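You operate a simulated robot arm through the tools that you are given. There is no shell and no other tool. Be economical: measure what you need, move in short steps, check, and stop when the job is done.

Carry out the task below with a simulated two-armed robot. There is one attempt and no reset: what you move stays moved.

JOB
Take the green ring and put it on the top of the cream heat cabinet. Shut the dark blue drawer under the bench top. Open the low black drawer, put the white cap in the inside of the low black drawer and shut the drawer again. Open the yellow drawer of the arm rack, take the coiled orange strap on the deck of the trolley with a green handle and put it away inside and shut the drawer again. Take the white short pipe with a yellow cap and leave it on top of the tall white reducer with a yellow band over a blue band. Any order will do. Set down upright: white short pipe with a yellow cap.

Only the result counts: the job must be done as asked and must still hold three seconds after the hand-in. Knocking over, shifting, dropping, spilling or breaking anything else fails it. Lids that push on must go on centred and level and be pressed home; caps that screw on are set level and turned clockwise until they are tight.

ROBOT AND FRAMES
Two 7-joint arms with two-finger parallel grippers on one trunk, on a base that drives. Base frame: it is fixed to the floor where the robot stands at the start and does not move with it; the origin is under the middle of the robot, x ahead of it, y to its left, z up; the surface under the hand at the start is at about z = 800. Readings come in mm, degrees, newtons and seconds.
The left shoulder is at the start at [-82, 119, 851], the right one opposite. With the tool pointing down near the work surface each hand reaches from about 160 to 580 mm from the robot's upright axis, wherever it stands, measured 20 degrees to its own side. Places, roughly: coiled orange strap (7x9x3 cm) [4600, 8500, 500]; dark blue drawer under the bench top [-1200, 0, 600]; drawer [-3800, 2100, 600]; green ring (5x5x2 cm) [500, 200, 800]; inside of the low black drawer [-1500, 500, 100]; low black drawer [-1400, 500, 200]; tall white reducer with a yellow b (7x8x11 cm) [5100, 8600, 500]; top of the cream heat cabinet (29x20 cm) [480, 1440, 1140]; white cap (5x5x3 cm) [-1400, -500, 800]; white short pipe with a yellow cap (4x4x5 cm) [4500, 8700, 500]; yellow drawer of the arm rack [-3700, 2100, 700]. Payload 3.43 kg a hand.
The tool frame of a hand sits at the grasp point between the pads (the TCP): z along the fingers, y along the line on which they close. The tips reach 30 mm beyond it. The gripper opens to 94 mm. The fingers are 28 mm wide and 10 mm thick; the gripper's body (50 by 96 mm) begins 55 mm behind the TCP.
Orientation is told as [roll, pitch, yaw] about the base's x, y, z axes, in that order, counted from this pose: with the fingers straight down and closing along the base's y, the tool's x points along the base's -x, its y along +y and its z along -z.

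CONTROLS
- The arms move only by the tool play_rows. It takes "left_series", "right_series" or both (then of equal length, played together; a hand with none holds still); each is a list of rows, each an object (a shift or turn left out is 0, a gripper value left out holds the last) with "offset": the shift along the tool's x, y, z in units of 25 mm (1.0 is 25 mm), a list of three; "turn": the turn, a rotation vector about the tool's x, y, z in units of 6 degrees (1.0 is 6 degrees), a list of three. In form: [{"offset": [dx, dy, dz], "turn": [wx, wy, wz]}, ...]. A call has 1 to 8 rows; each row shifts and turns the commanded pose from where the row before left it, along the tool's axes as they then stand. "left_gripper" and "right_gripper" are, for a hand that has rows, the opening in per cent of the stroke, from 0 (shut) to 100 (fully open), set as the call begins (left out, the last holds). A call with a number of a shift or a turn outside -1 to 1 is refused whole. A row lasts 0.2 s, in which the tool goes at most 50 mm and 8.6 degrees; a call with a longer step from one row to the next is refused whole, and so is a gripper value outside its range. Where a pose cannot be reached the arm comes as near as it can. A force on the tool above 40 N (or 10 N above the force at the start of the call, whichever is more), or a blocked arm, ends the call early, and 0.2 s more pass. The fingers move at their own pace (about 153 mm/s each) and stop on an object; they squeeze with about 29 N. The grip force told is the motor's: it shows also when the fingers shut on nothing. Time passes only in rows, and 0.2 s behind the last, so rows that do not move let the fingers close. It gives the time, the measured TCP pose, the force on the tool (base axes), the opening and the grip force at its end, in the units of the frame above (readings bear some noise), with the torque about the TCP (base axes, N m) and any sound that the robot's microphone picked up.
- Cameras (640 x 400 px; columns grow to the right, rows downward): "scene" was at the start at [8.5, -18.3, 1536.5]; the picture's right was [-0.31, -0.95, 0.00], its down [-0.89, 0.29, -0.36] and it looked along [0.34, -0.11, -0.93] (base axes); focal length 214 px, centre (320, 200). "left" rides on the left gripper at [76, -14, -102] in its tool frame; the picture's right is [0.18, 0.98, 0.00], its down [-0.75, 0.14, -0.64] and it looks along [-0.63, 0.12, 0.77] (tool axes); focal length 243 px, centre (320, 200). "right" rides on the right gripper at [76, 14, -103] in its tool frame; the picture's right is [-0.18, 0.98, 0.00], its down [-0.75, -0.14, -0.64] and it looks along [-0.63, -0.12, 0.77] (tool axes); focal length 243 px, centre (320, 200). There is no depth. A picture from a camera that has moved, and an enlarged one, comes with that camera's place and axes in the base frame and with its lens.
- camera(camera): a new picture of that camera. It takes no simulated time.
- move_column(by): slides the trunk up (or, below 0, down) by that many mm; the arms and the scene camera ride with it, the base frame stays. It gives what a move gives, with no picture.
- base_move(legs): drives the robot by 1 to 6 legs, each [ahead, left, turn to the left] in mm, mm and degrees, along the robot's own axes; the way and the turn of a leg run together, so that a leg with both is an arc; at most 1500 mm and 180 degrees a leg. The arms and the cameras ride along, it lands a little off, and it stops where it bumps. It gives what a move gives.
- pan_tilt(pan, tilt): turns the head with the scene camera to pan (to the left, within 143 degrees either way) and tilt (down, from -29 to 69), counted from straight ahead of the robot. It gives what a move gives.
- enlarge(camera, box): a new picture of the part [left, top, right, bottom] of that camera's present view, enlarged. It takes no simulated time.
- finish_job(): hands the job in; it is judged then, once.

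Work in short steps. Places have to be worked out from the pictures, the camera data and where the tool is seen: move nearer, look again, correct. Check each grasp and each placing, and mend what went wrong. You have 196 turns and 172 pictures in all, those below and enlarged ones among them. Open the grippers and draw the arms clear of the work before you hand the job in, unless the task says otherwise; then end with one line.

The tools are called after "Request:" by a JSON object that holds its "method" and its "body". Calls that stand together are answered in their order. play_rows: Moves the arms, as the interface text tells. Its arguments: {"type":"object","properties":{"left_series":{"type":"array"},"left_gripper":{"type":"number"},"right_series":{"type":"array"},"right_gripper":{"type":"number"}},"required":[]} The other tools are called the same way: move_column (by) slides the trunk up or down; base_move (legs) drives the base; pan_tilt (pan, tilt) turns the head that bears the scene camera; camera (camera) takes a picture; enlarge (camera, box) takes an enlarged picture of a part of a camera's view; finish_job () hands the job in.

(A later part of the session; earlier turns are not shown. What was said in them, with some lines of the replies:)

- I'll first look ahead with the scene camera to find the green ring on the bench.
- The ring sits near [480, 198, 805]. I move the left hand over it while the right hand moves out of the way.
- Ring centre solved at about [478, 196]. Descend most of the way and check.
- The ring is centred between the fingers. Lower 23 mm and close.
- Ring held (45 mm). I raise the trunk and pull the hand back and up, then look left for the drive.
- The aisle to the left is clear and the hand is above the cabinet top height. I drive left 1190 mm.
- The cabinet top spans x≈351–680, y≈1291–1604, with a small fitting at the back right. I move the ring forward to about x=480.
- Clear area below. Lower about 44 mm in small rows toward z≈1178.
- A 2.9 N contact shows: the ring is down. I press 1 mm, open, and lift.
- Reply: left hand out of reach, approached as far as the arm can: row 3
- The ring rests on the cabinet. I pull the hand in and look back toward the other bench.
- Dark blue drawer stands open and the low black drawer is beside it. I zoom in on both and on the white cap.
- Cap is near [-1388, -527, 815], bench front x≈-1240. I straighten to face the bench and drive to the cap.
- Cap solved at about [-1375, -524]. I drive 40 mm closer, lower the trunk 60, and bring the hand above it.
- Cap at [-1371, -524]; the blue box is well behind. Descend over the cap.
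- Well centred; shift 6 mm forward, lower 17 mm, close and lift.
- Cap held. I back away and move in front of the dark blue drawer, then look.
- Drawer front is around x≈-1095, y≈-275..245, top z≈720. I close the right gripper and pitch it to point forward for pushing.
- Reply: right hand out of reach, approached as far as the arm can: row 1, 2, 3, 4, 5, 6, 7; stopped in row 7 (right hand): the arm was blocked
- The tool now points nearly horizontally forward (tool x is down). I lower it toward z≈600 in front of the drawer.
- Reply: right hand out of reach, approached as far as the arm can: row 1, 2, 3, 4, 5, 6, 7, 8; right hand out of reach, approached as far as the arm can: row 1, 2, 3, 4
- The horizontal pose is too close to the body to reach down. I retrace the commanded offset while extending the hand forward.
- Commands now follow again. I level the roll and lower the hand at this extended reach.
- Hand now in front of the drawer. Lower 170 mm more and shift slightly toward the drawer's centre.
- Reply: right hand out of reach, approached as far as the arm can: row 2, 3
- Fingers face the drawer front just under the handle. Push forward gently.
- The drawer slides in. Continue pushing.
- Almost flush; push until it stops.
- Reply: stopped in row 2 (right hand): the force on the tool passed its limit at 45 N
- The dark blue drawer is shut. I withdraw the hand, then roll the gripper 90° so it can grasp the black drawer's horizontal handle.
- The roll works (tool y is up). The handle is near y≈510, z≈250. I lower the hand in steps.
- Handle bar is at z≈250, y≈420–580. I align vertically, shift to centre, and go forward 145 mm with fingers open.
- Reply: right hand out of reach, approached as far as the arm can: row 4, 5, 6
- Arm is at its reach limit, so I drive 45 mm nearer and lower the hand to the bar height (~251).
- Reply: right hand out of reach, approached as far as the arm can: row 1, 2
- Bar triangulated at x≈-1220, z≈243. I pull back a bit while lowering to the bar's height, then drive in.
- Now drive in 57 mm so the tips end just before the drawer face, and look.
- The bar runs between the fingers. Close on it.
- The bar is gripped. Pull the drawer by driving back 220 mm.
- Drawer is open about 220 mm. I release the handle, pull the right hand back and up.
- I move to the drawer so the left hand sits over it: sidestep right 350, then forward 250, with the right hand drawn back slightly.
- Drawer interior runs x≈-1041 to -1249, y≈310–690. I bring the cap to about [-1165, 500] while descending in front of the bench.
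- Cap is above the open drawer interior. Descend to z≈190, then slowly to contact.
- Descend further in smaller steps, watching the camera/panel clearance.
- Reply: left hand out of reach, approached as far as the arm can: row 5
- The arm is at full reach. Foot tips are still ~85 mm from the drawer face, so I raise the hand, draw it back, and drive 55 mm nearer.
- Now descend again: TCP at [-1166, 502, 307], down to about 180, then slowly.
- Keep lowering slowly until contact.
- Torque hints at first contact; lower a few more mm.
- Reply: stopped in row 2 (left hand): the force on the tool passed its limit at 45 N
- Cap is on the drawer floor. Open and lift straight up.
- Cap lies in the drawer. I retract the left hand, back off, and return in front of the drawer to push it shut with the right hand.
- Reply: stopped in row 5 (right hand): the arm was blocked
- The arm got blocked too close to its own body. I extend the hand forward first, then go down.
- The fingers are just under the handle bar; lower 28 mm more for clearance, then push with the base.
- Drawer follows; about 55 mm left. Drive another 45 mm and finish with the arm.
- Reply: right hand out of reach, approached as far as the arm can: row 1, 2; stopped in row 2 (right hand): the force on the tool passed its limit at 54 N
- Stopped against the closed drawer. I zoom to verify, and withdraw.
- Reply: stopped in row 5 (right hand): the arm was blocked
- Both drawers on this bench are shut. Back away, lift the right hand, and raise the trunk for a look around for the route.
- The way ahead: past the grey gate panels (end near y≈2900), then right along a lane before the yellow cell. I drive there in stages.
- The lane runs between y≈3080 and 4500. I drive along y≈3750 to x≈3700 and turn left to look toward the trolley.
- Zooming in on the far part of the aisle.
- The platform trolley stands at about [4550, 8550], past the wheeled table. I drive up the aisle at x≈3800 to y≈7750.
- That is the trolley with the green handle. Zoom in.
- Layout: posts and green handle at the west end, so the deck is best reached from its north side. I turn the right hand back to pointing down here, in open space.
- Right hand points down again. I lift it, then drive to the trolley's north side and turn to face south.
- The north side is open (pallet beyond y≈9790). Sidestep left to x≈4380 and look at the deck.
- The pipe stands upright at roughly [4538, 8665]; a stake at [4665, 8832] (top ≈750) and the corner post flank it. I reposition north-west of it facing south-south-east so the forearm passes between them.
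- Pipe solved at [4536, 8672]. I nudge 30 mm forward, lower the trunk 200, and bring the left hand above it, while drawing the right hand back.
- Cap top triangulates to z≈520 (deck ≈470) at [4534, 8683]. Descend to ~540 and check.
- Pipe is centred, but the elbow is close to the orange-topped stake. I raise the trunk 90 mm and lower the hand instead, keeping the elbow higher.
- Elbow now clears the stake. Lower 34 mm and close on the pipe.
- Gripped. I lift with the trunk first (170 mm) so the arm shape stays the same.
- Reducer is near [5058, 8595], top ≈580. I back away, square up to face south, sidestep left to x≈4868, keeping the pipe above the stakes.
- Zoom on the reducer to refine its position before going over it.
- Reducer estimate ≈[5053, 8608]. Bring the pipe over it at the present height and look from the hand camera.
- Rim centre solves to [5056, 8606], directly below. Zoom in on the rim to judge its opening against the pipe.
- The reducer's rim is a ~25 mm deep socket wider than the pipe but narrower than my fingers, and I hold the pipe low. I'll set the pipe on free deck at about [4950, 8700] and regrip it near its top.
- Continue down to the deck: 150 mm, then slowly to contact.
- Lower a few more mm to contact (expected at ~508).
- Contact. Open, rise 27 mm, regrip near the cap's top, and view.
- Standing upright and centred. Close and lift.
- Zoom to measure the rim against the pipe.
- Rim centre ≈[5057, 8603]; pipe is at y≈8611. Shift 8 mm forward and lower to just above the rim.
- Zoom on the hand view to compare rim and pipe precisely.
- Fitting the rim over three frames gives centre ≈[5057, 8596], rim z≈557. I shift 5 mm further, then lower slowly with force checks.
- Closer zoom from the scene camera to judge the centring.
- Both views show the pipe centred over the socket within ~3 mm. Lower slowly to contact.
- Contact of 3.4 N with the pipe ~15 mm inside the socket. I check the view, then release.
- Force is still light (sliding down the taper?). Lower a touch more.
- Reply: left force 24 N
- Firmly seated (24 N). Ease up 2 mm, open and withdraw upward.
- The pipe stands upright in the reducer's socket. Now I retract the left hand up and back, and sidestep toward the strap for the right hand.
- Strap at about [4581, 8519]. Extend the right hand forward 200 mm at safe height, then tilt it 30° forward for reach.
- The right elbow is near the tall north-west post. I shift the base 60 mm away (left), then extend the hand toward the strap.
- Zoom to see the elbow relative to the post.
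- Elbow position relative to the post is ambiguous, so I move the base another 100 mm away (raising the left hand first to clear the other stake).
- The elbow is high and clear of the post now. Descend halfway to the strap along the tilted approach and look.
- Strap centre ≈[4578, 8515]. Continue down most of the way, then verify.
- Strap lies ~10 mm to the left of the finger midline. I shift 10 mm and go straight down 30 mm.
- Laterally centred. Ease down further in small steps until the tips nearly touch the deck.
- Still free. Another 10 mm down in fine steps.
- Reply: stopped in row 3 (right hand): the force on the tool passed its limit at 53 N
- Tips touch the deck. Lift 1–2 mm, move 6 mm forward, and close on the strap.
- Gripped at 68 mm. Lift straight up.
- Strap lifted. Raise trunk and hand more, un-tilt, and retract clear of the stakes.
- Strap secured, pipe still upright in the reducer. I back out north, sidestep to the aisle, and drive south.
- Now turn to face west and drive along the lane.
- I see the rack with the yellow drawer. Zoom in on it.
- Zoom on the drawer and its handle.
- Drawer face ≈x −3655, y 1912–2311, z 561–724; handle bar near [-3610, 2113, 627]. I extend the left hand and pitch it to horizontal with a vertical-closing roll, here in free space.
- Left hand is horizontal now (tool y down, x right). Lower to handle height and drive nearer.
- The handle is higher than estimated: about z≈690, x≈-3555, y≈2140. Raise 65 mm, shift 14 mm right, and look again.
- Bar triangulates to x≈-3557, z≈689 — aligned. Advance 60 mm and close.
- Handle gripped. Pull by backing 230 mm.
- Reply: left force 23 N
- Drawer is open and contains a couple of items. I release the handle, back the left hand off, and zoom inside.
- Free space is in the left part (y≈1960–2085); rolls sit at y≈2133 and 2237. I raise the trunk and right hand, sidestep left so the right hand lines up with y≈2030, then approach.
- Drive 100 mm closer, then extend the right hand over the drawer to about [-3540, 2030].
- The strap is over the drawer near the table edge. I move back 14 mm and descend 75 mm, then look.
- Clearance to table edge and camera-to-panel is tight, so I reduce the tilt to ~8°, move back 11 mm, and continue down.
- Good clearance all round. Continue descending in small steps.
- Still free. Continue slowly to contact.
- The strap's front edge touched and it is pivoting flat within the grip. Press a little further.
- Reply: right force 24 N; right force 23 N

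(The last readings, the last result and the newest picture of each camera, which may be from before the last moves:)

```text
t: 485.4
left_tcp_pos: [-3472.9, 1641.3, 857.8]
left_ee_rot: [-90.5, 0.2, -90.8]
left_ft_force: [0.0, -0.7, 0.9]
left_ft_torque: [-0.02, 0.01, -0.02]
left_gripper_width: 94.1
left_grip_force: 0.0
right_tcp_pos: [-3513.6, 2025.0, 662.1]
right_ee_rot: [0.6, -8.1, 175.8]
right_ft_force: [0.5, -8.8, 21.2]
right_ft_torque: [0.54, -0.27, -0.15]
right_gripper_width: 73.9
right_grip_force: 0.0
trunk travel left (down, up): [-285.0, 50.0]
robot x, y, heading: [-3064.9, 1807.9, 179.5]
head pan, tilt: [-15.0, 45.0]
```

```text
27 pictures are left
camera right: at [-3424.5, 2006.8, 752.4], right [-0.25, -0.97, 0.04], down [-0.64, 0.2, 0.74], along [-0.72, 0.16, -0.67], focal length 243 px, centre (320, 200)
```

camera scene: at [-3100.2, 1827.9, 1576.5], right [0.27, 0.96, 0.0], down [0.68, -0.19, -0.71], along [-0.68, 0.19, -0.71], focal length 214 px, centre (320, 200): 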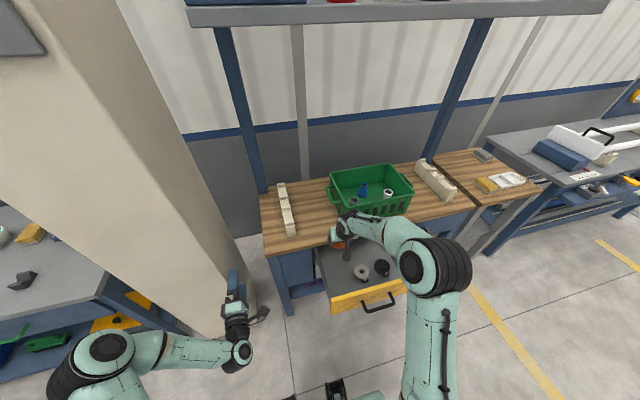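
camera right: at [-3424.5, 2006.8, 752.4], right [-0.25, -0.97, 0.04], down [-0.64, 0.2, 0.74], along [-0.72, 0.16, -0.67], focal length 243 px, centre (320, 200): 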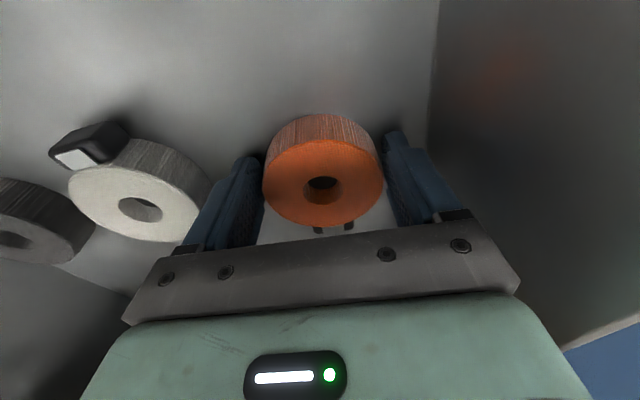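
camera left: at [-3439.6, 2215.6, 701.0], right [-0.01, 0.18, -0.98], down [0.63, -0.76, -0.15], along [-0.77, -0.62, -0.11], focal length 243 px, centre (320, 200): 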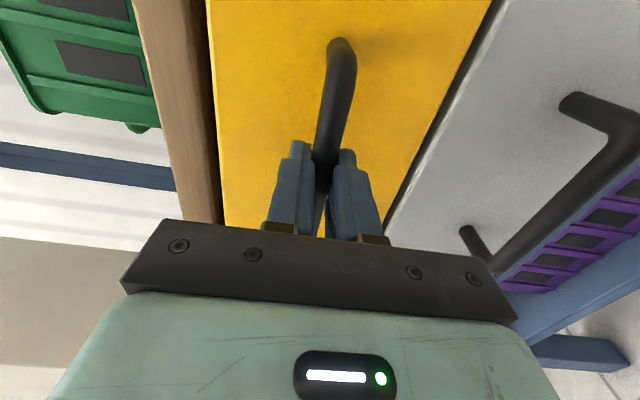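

Released; tips appear to rest on the drawer floor. Lift a little straight up and check that the strap stays.

Request:
{"method": "play_rows", "body": {"right_series": [{"offset": [-0.03, 0, -0.25]}, {}, {"offset": [-0.06, 0, -0.5]}, {"offset": [-0.1, 0, -0.8]}]}}

Request:
{"method": "camera", "body": {"camera": "right"}}

```text
t: 486.4
left_tcp_pos: [-3474.0, 1641.8, 857.6]
left_ee_rot: [-90.4, 0.0, -90.8]
left_ft_force: [-0.2, 0.1, 0.4]
left_ft_torque: [0.0, 0.01, 0.01]
left_gripper_width: 94.0
left_grip_force: 0.3
right_tcp_pos: [-3512.2, 2025.1, 698.7]
right_ee_rot: [0.7, -7.9, 175.8]
right_ft_force: [-0.7, -0.3, 0.2]
right_ft_torque: [-0.02, -0.04, -0.03]
right_gripper_width: 79.1
right_grip_force: 0.2
trunk travel left (down, up): [-285.0, 50.0]
robot x, y, heading: [-3063.6, 1807.0, 179.6]
head pan, tilt: [-15.0, 45.0]
```

```text
26 pictures are left
camera right: at [-3423.1, 2006.3, 790.8], right [-0.25, -0.97, 0.04], down [-0.65, 0.2, 0.74], along [-0.72, 0.16, -0.67], focal length 243 px, centre (320, 200)
```

right: 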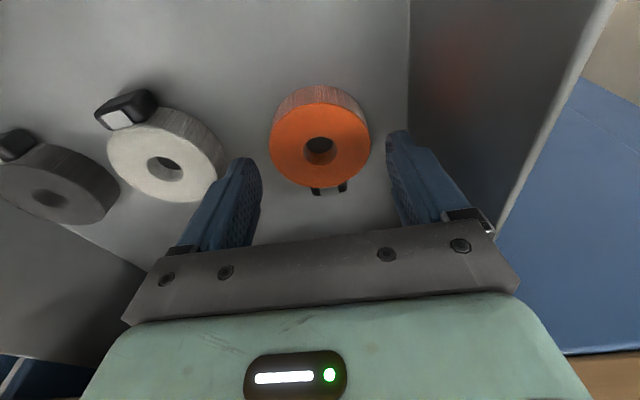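

Strap lies flat in the drawer beside the rolls. Raise the hand out and retract back over the panel.

Request:
{"method": "play_rows", "body": {"right_series": [{"offset": [-0.139, 0, -0.99]}, {"offset": [-0.139, 0, -0.99]}, {"offset": [-0.139, 0, -0.99]}, {"offset": [-0.139, 0, -0.99]}, {"offset": [-0.139, 0, -0.99]}, {"offset": [-0.139, 0, -0.99]}, {"offset": [-0.139, 0, -0.99]}, {"offset": [-0.139, 0, -0.99]}]}}

Request:
{"method": "play_rows", "body": {"right_series": [{"offset": [1, 0, -0.14]}, {"offset": [1, 0, -0.14]}, {"offset": [1, 0, -0.14]}, {"offset": [1, 0, -0.14]}, {"offset": [1, 0, -0.14]}, {"offset": [1, 0, -0.14]}, {"offset": [1, 0, -0.14]}, {"offset": [1, 0, -0.14]}]}}

Request:
{"method": "enlarge", "body": {"camera": "scene", "box": [270, 190, 450, 320]}}

```text
t: 488.2
left_tcp_pos: [-3473.8, 1641.7, 857.8]
left_ee_rot: [-90.4, 0.1, -90.6]
left_ft_force: [-1.1, -0.2, -0.1]
left_ft_torque: [0.02, -0.01, 0.02]
left_gripper_width: 94.2
left_grip_force: 0.0
right_tcp_pos: [-3514.0, 2028.1, 898.9]
right_ee_rot: [0.6, -7.9, 175.8]
right_ft_force: [-1.2, -0.5, -0.6]
right_ft_torque: [-0.02, 0.0, -0.05]
right_gripper_width: 79.1
right_grip_force: 0.0
trunk travel left (down, up): [-285.0, 50.0]
robot x, y, heading: [-3065.0, 1809.3, 179.5]
head pan, tilt: [-15.0, 45.0]
```

```text
t: 490.0
left_tcp_pos: [-3474.0, 1642.0, 857.1]
left_ee_rot: [-90.4, 0.0, -90.8]
left_ft_force: [0.2, 0.6, -0.1]
left_ft_torque: [0.02, 0.01, -0.01]
left_gripper_width: 93.9
left_grip_force: 0.0
right_tcp_pos: [-3311.7, 2013.7, 900.3]
right_ee_rot: [0.7, -8.1, 175.7]
right_ft_force: [0.0, -0.7, 0.8]
right_ft_torque: [0.01, 0.01, 0.01]
right_gripper_width: 78.8
right_grip_force: 0.0
trunk travel left (down, up): [-285.0, 50.0]
robot x, y, heading: [-3062.2, 1808.7, 179.7]
head pan, tilt: [-15.0, 45.0]
```

```text
3.08 times, centred on (360, 255) of scene
camera zoom: at [-3098.8, 1828.0, 1576.5], right [0.27, 0.96, 0.0], down [0.68, -0.19, -0.71], along [-0.68, 0.19, -0.71], focal length 660 px, centre (197, 31)
```

zoom: 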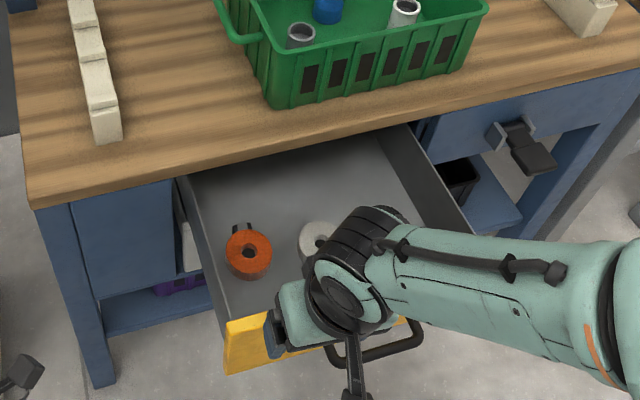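

Strap is inside. Back off, sidestep right, lower the left hand below the handle height with closed fingers to push the drawer shut.

Request:
{"method": "base_move", "body": {"legs": [[-250, 0, 0], [0, -500, 0]]}}

Request:
{"method": "move_column", "body": {"by": -217}}

Request:
{"method": "play_rows", "body": {"left_series": [{}, {}, {}], "left_gripper": 0}}

Request:
{"method": "camera", "body": {"camera": "left"}}

```text
t: 496.4
left_tcp_pos: [-3217.9, 2152.7, 857.1]
left_ee_rot: [-90.4, 0.1, -91.3]
left_ft_force: [-0.5, -1.6, 0.0]
left_ft_torque: [0.03, 0.03, -0.01]
left_gripper_width: 94.1
left_grip_force: 0.1
right_tcp_pos: [-3052.8, 2520.8, 898.6]
right_ee_rot: [0.6, -7.9, 175.3]
right_ft_force: [-0.1, -0.3, 0.2]
right_ft_torque: [0.01, -0.04, -0.02]
right_gripper_width: 78.8
right_grip_force: 0.2
trunk travel left (down, up): [-285.0, 50.0]
robot x, y, heading: [-2811.1, 2315.3, 179.1]
head pan, tilt: [-15.0, 45.0]
```

```text
t: 498.7
left_tcp_pos: [-3218.0, 2151.2, 641.0]
left_ee_rot: [-90.4, 0.2, -91.2]
left_ft_force: [0.3, 0.4, 0.1]
left_ft_torque: [-0.03, -0.03, 0.01]
left_gripper_width: 93.8
left_grip_force: 0.0
right_tcp_pos: [-3053.1, 2522.6, 683.4]
right_ee_rot: [0.7, -8.1, 175.3]
right_ft_force: [0.8, 0.2, 0.0]
right_ft_torque: [0.02, 0.0, -0.01]
right_gripper_width: 79.2
right_grip_force: 0.0
trunk travel left (down, up): [-68.0, 267.0]
robot x, y, heading: [-2807.4, 2313.2, 179.0]
head pan, tilt: [-15.0, 45.0]
```

```text
t: 499.5
left_tcp_pos: [-3218.1, 2152.2, 639.3]
left_ee_rot: [-90.4, 0.1, -91.1]
left_ft_force: [0.6, 0.4, 0.5]
left_ft_torque: [-0.02, 0.03, 0.0]
left_gripper_width: 0.1
left_grip_force: 29.0
right_tcp_pos: [-3052.7, 2523.1, 682.4]
right_ee_rot: [0.7, -7.8, 175.3]
right_ft_force: [0.4, 0.6, 0.0]
right_ft_torque: [-0.02, -0.01, 0.01]
right_gripper_width: 79.2
right_grip_force: 0.0
trunk travel left (down, up): [-68.0, 267.0]
robot x, y, heading: [-2808.9, 2317.0, 179.1]
head pan, tilt: [-15.0, 45.0]
```

```text
24 pictures are left
camera left: at [-3113.7, 2225.8, 653.1], right [0.0, 0.19, -0.98], down [0.62, -0.77, -0.15], along [-0.78, -0.61, -0.11], focal length 243 px, centre (320, 200)
```

left: 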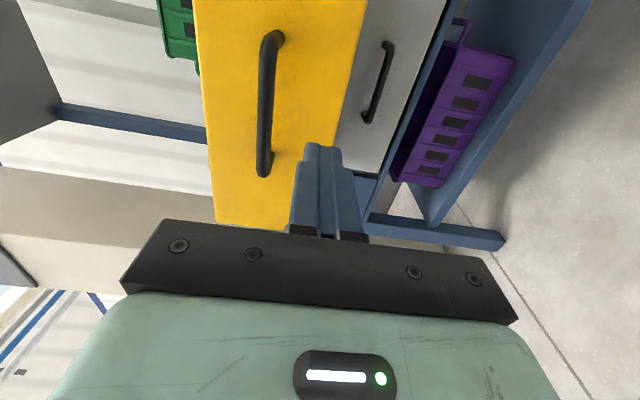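

Fingers align on the lower part of the panel, below the handle. Raise 7 mm and push by driving forward.

Request:
{"method": "play_rows", "body": {"left_series": [{"offset": [0, -0.3, 0]}]}}

Request:
{"method": "base_move", "body": {"legs": [[300, 0, 0.7]]}}

Request:
{"method": "camera", "body": {"camera": "left"}}

```text
t: 499.9
left_tcp_pos: [-3218.8, 2151.0, 647.3]
left_ee_rot: [-90.3, 0.1, -91.1]
left_ft_force: [-1.6, 0.9, 0.6]
left_ft_torque: [0.01, 0.02, -0.03]
left_gripper_width: 0.1
left_grip_force: 29.1
right_tcp_pos: [-3052.9, 2521.8, 682.9]
right_ee_rot: [0.8, -8.0, 175.2]
right_ft_force: [0.1, 0.3, -0.2]
right_ft_torque: [0.01, -0.02, -0.02]
right_gripper_width: 79.3
right_grip_force: 0.0
trunk travel left (down, up): [-68.0, 267.0]
robot x, y, heading: [-2806.0, 2313.1, 179.0]
head pan, tilt: [-15.0, 45.0]
```

```text
t: 501.9
left_tcp_pos: [-3513.5, 2152.1, 644.8]
left_ee_rot: [-90.4, 0.1, -90.9]
left_ft_force: [-1.5, -0.8, 0.0]
left_ft_torque: [-0.05, 0.0, 0.01]
left_gripper_width: 0.0
left_grip_force: 29.0
right_tcp_pos: [-3350.8, 2524.4, 683.3]
right_ee_rot: [0.7, -7.9, 175.6]
right_ft_force: [0.1, -0.3, 0.3]
right_ft_torque: [-0.01, -0.04, -0.01]
right_gripper_width: 79.3
right_grip_force: 0.0
trunk travel left (down, up): [-68.0, 267.0]
robot x, y, heading: [-3103.4, 2318.5, 179.8]
head pan, tilt: [-15.0, 45.0]
```

```text
23 pictures are left
camera left: at [-3409.6, 2227.0, 660.1], right [0.0, 0.19, -0.98], down [0.63, -0.76, -0.15], along [-0.78, -0.62, -0.11], focal length 243 px, centre (320, 200)
```

left: 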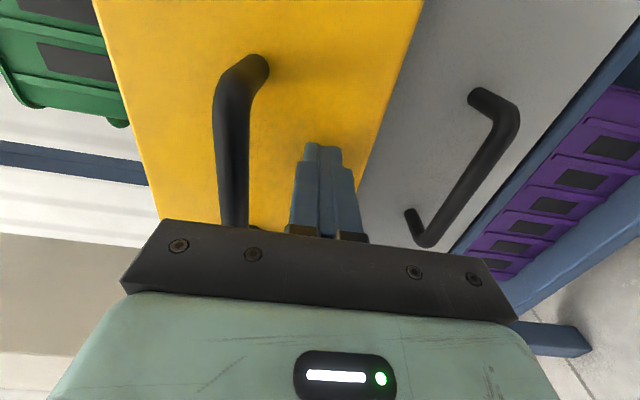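

Drawer is following. Push the rest with the arm until it stops.

Request:
{"method": "play_rows", "body": {"left_series": [{"offset": [0, 0, 0.5]}, {"offset": [0, 0, 0.5]}, {"offset": [0, 0, 0.5]}, {"offset": [0, 0, 0.5]}, {"offset": [0, 0, 0.5]}, {"offset": [0, 0, 0.5]}, {"offset": [0, 0, 0.5]}, {"offset": [0, 0, 0.5]}]}}

Request:
{"method": "camera", "body": {"camera": "scene"}}

```text
t: 503.1
left_tcp_pos: [-3569.9, 2152.9, 648.0]
left_ee_rot: [-90.5, 0.1, -90.9]
left_ft_force: [14.4, -1.4, 3.6]
left_ft_torque: [0.0, 0.09, 0.23]
left_gripper_width: 0.1
left_grip_force: 29.0
right_tcp_pos: [-3349.9, 2523.9, 682.4]
right_ee_rot: [0.7, -8.1, 175.7]
right_ft_force: [-0.1, -0.2, 0.2]
right_ft_torque: [-0.03, -0.01, 0.01]
right_gripper_width: 79.0
right_grip_force: 0.0
trunk travel left (down, up): [-68.0, 267.0]
robot x, y, heading: [-3100.9, 2316.0, 179.9]
head pan, tilt: [-15.0, 45.0]
stopped in row 6 (left hand): the force on the tool passed its limit at 55 N (the readings are from after the stop); the commanded pose is now the measured one
```

```text
22 pictures are left
camera scene: at [-3169.8, 2338.5, 1351.6], right [0.27, 0.96, 0.0], down [0.68, -0.19, -0.71], along [-0.68, 0.19, -0.71], focal length 214 px, centre (320, 200)
```

scene: 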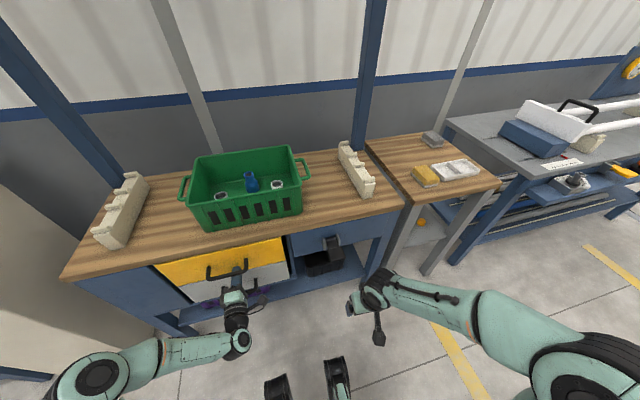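

Stopped firmly with the tip at x≈-3600. Withdraw and compare the yellow face with the white one below.

Request:
{"method": "play_rows", "body": {"left_series": [{"offset": [0, 0, -1]}, {"offset": [0, 0, -1]}, {"offset": [0, 0, -1]}, {"offset": [0, 0, -1]}]}}

Request:
{"method": "base_move", "body": {"legs": [[-350, 0, 0]]}}

Request:
{"method": "pan_tilt", "body": {"pan": 15, "tilt": 40}}

Request:
{"method": "enlarge", "body": {"camera": "scene", "box": [200, 150, 400, 290]}}

```text
t: 504.1
left_tcp_pos: [-3470.6, 2151.9, 649.5]
left_ee_rot: [-90.3, 0.1, -90.8]
left_ft_force: [0.2, 0.2, 0.4]
left_ft_torque: [0.02, -0.01, 0.0]
left_gripper_width: 0.0
left_grip_force: 28.9
right_tcp_pos: [-3351.2, 2524.7, 683.3]
right_ee_rot: [0.7, -8.1, 175.5]
right_ft_force: [-0.5, 0.4, -0.1]
right_ft_torque: [-0.02, -0.02, 0.04]
right_gripper_width: 78.9
right_grip_force: 0.2
trunk travel left (down, up): [-68.0, 267.0]
robot x, y, heading: [-3105.7, 2318.4, 179.5]
head pan, tilt: [-15.0, 45.0]
```

```text
t: 506.4
left_tcp_pos: [-3112.6, 2149.3, 648.7]
left_ee_rot: [-90.4, 0.1, -90.5]
left_ft_force: [0.1, 0.2, 0.3]
left_ft_torque: [-0.02, 0.02, -0.01]
left_gripper_width: 0.0
left_grip_force: 28.9
right_tcp_pos: [-2994.0, 2522.1, 682.1]
right_ee_rot: [0.6, -8.1, 176.2]
right_ft_force: [-0.6, -1.0, 0.2]
right_ft_torque: [0.0, -0.05, 0.04]
right_gripper_width: 78.6
right_grip_force: 0.1
trunk travel left (down, up): [-68.0, 267.0]
robot x, y, heading: [-2746.8, 2319.3, 179.9]
head pan, tilt: [-15.0, 45.0]
```

```text
t: 507.4
left_tcp_pos: [-3112.6, 2148.9, 648.7]
left_ee_rot: [-90.5, 0.1, -90.4]
left_ft_force: [0.0, -0.5, -0.6]
left_ft_torque: [0.0, -0.01, 0.0]
left_gripper_width: 0.1
left_grip_force: 29.0
right_tcp_pos: [-2995.2, 2520.5, 682.3]
right_ee_rot: [0.7, -7.9, 176.1]
right_ft_force: [0.1, 0.0, 0.3]
right_ft_torque: [-0.01, 0.01, 0.0]
right_gripper_width: 78.7
right_grip_force: 0.1
trunk travel left (down, up): [-68.0, 267.0]
robot x, y, heading: [-2745.9, 2315.9, 180.3]
head pan, tilt: [15.0, 40.0]
```

```text
2.86 times, centred on (300, 220) of scene
camera zoom: at [-2817.2, 2293.5, 1358.7], right [-0.26, 0.97, 0.0], down [0.62, 0.17, -0.77], along [-0.74, -0.2, -0.64], focal length 613 px, centre (377, 143)
```

zoom: 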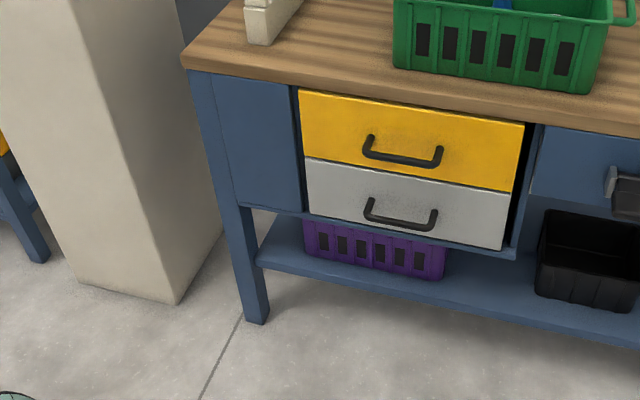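

The yellow drawer is flush with its neighbour. I open both grippers, with the arms clear, before handing in.

Request:
{"method": "play_rows", "body": {"left_series": [{"offset": [0, 0, 0]}, {}, {}], "right_series": [{"offset": [0, 0, 0]}, {}, {}], "left_gripper": 100, "right_gripper": 100}}

```text
t: 508.2
left_tcp_pos: [-3112.4, 2149.0, 648.7]
left_ee_rot: [-90.5, 0.2, -90.4]
left_ft_force: [0.4, 0.0, 1.6]
left_ft_torque: [0.02, 0.02, -0.06]
left_gripper_width: 94.3
left_grip_force: 0.0
right_tcp_pos: [-2995.1, 2521.7, 682.5]
right_ee_rot: [0.7, -7.9, 176.1]
right_ft_force: [0.1, 0.3, 0.0]
right_ft_torque: [-0.01, -0.04, 0.0]
right_gripper_width: 93.8
right_grip_force: 0.1
trunk travel left (down, up): [-68.0, 267.0]
robot x, y, heading: [-2747.2, 2314.0, 180.1]
head pan, tilt: [15.0, 40.0]
```

All five parts are done and the arms are clear, so I hand the job in.

Request:
{"method": "finish_job", "body": {}}

```text
The job is handed in.
```

The job is handed in with all five parts done: green ring on the cream cabinet, dark blue drawer shut, white cap in the shut low black drawer, pipe standing upright in the reducer's open top, and strap in the shut yellow drawer.
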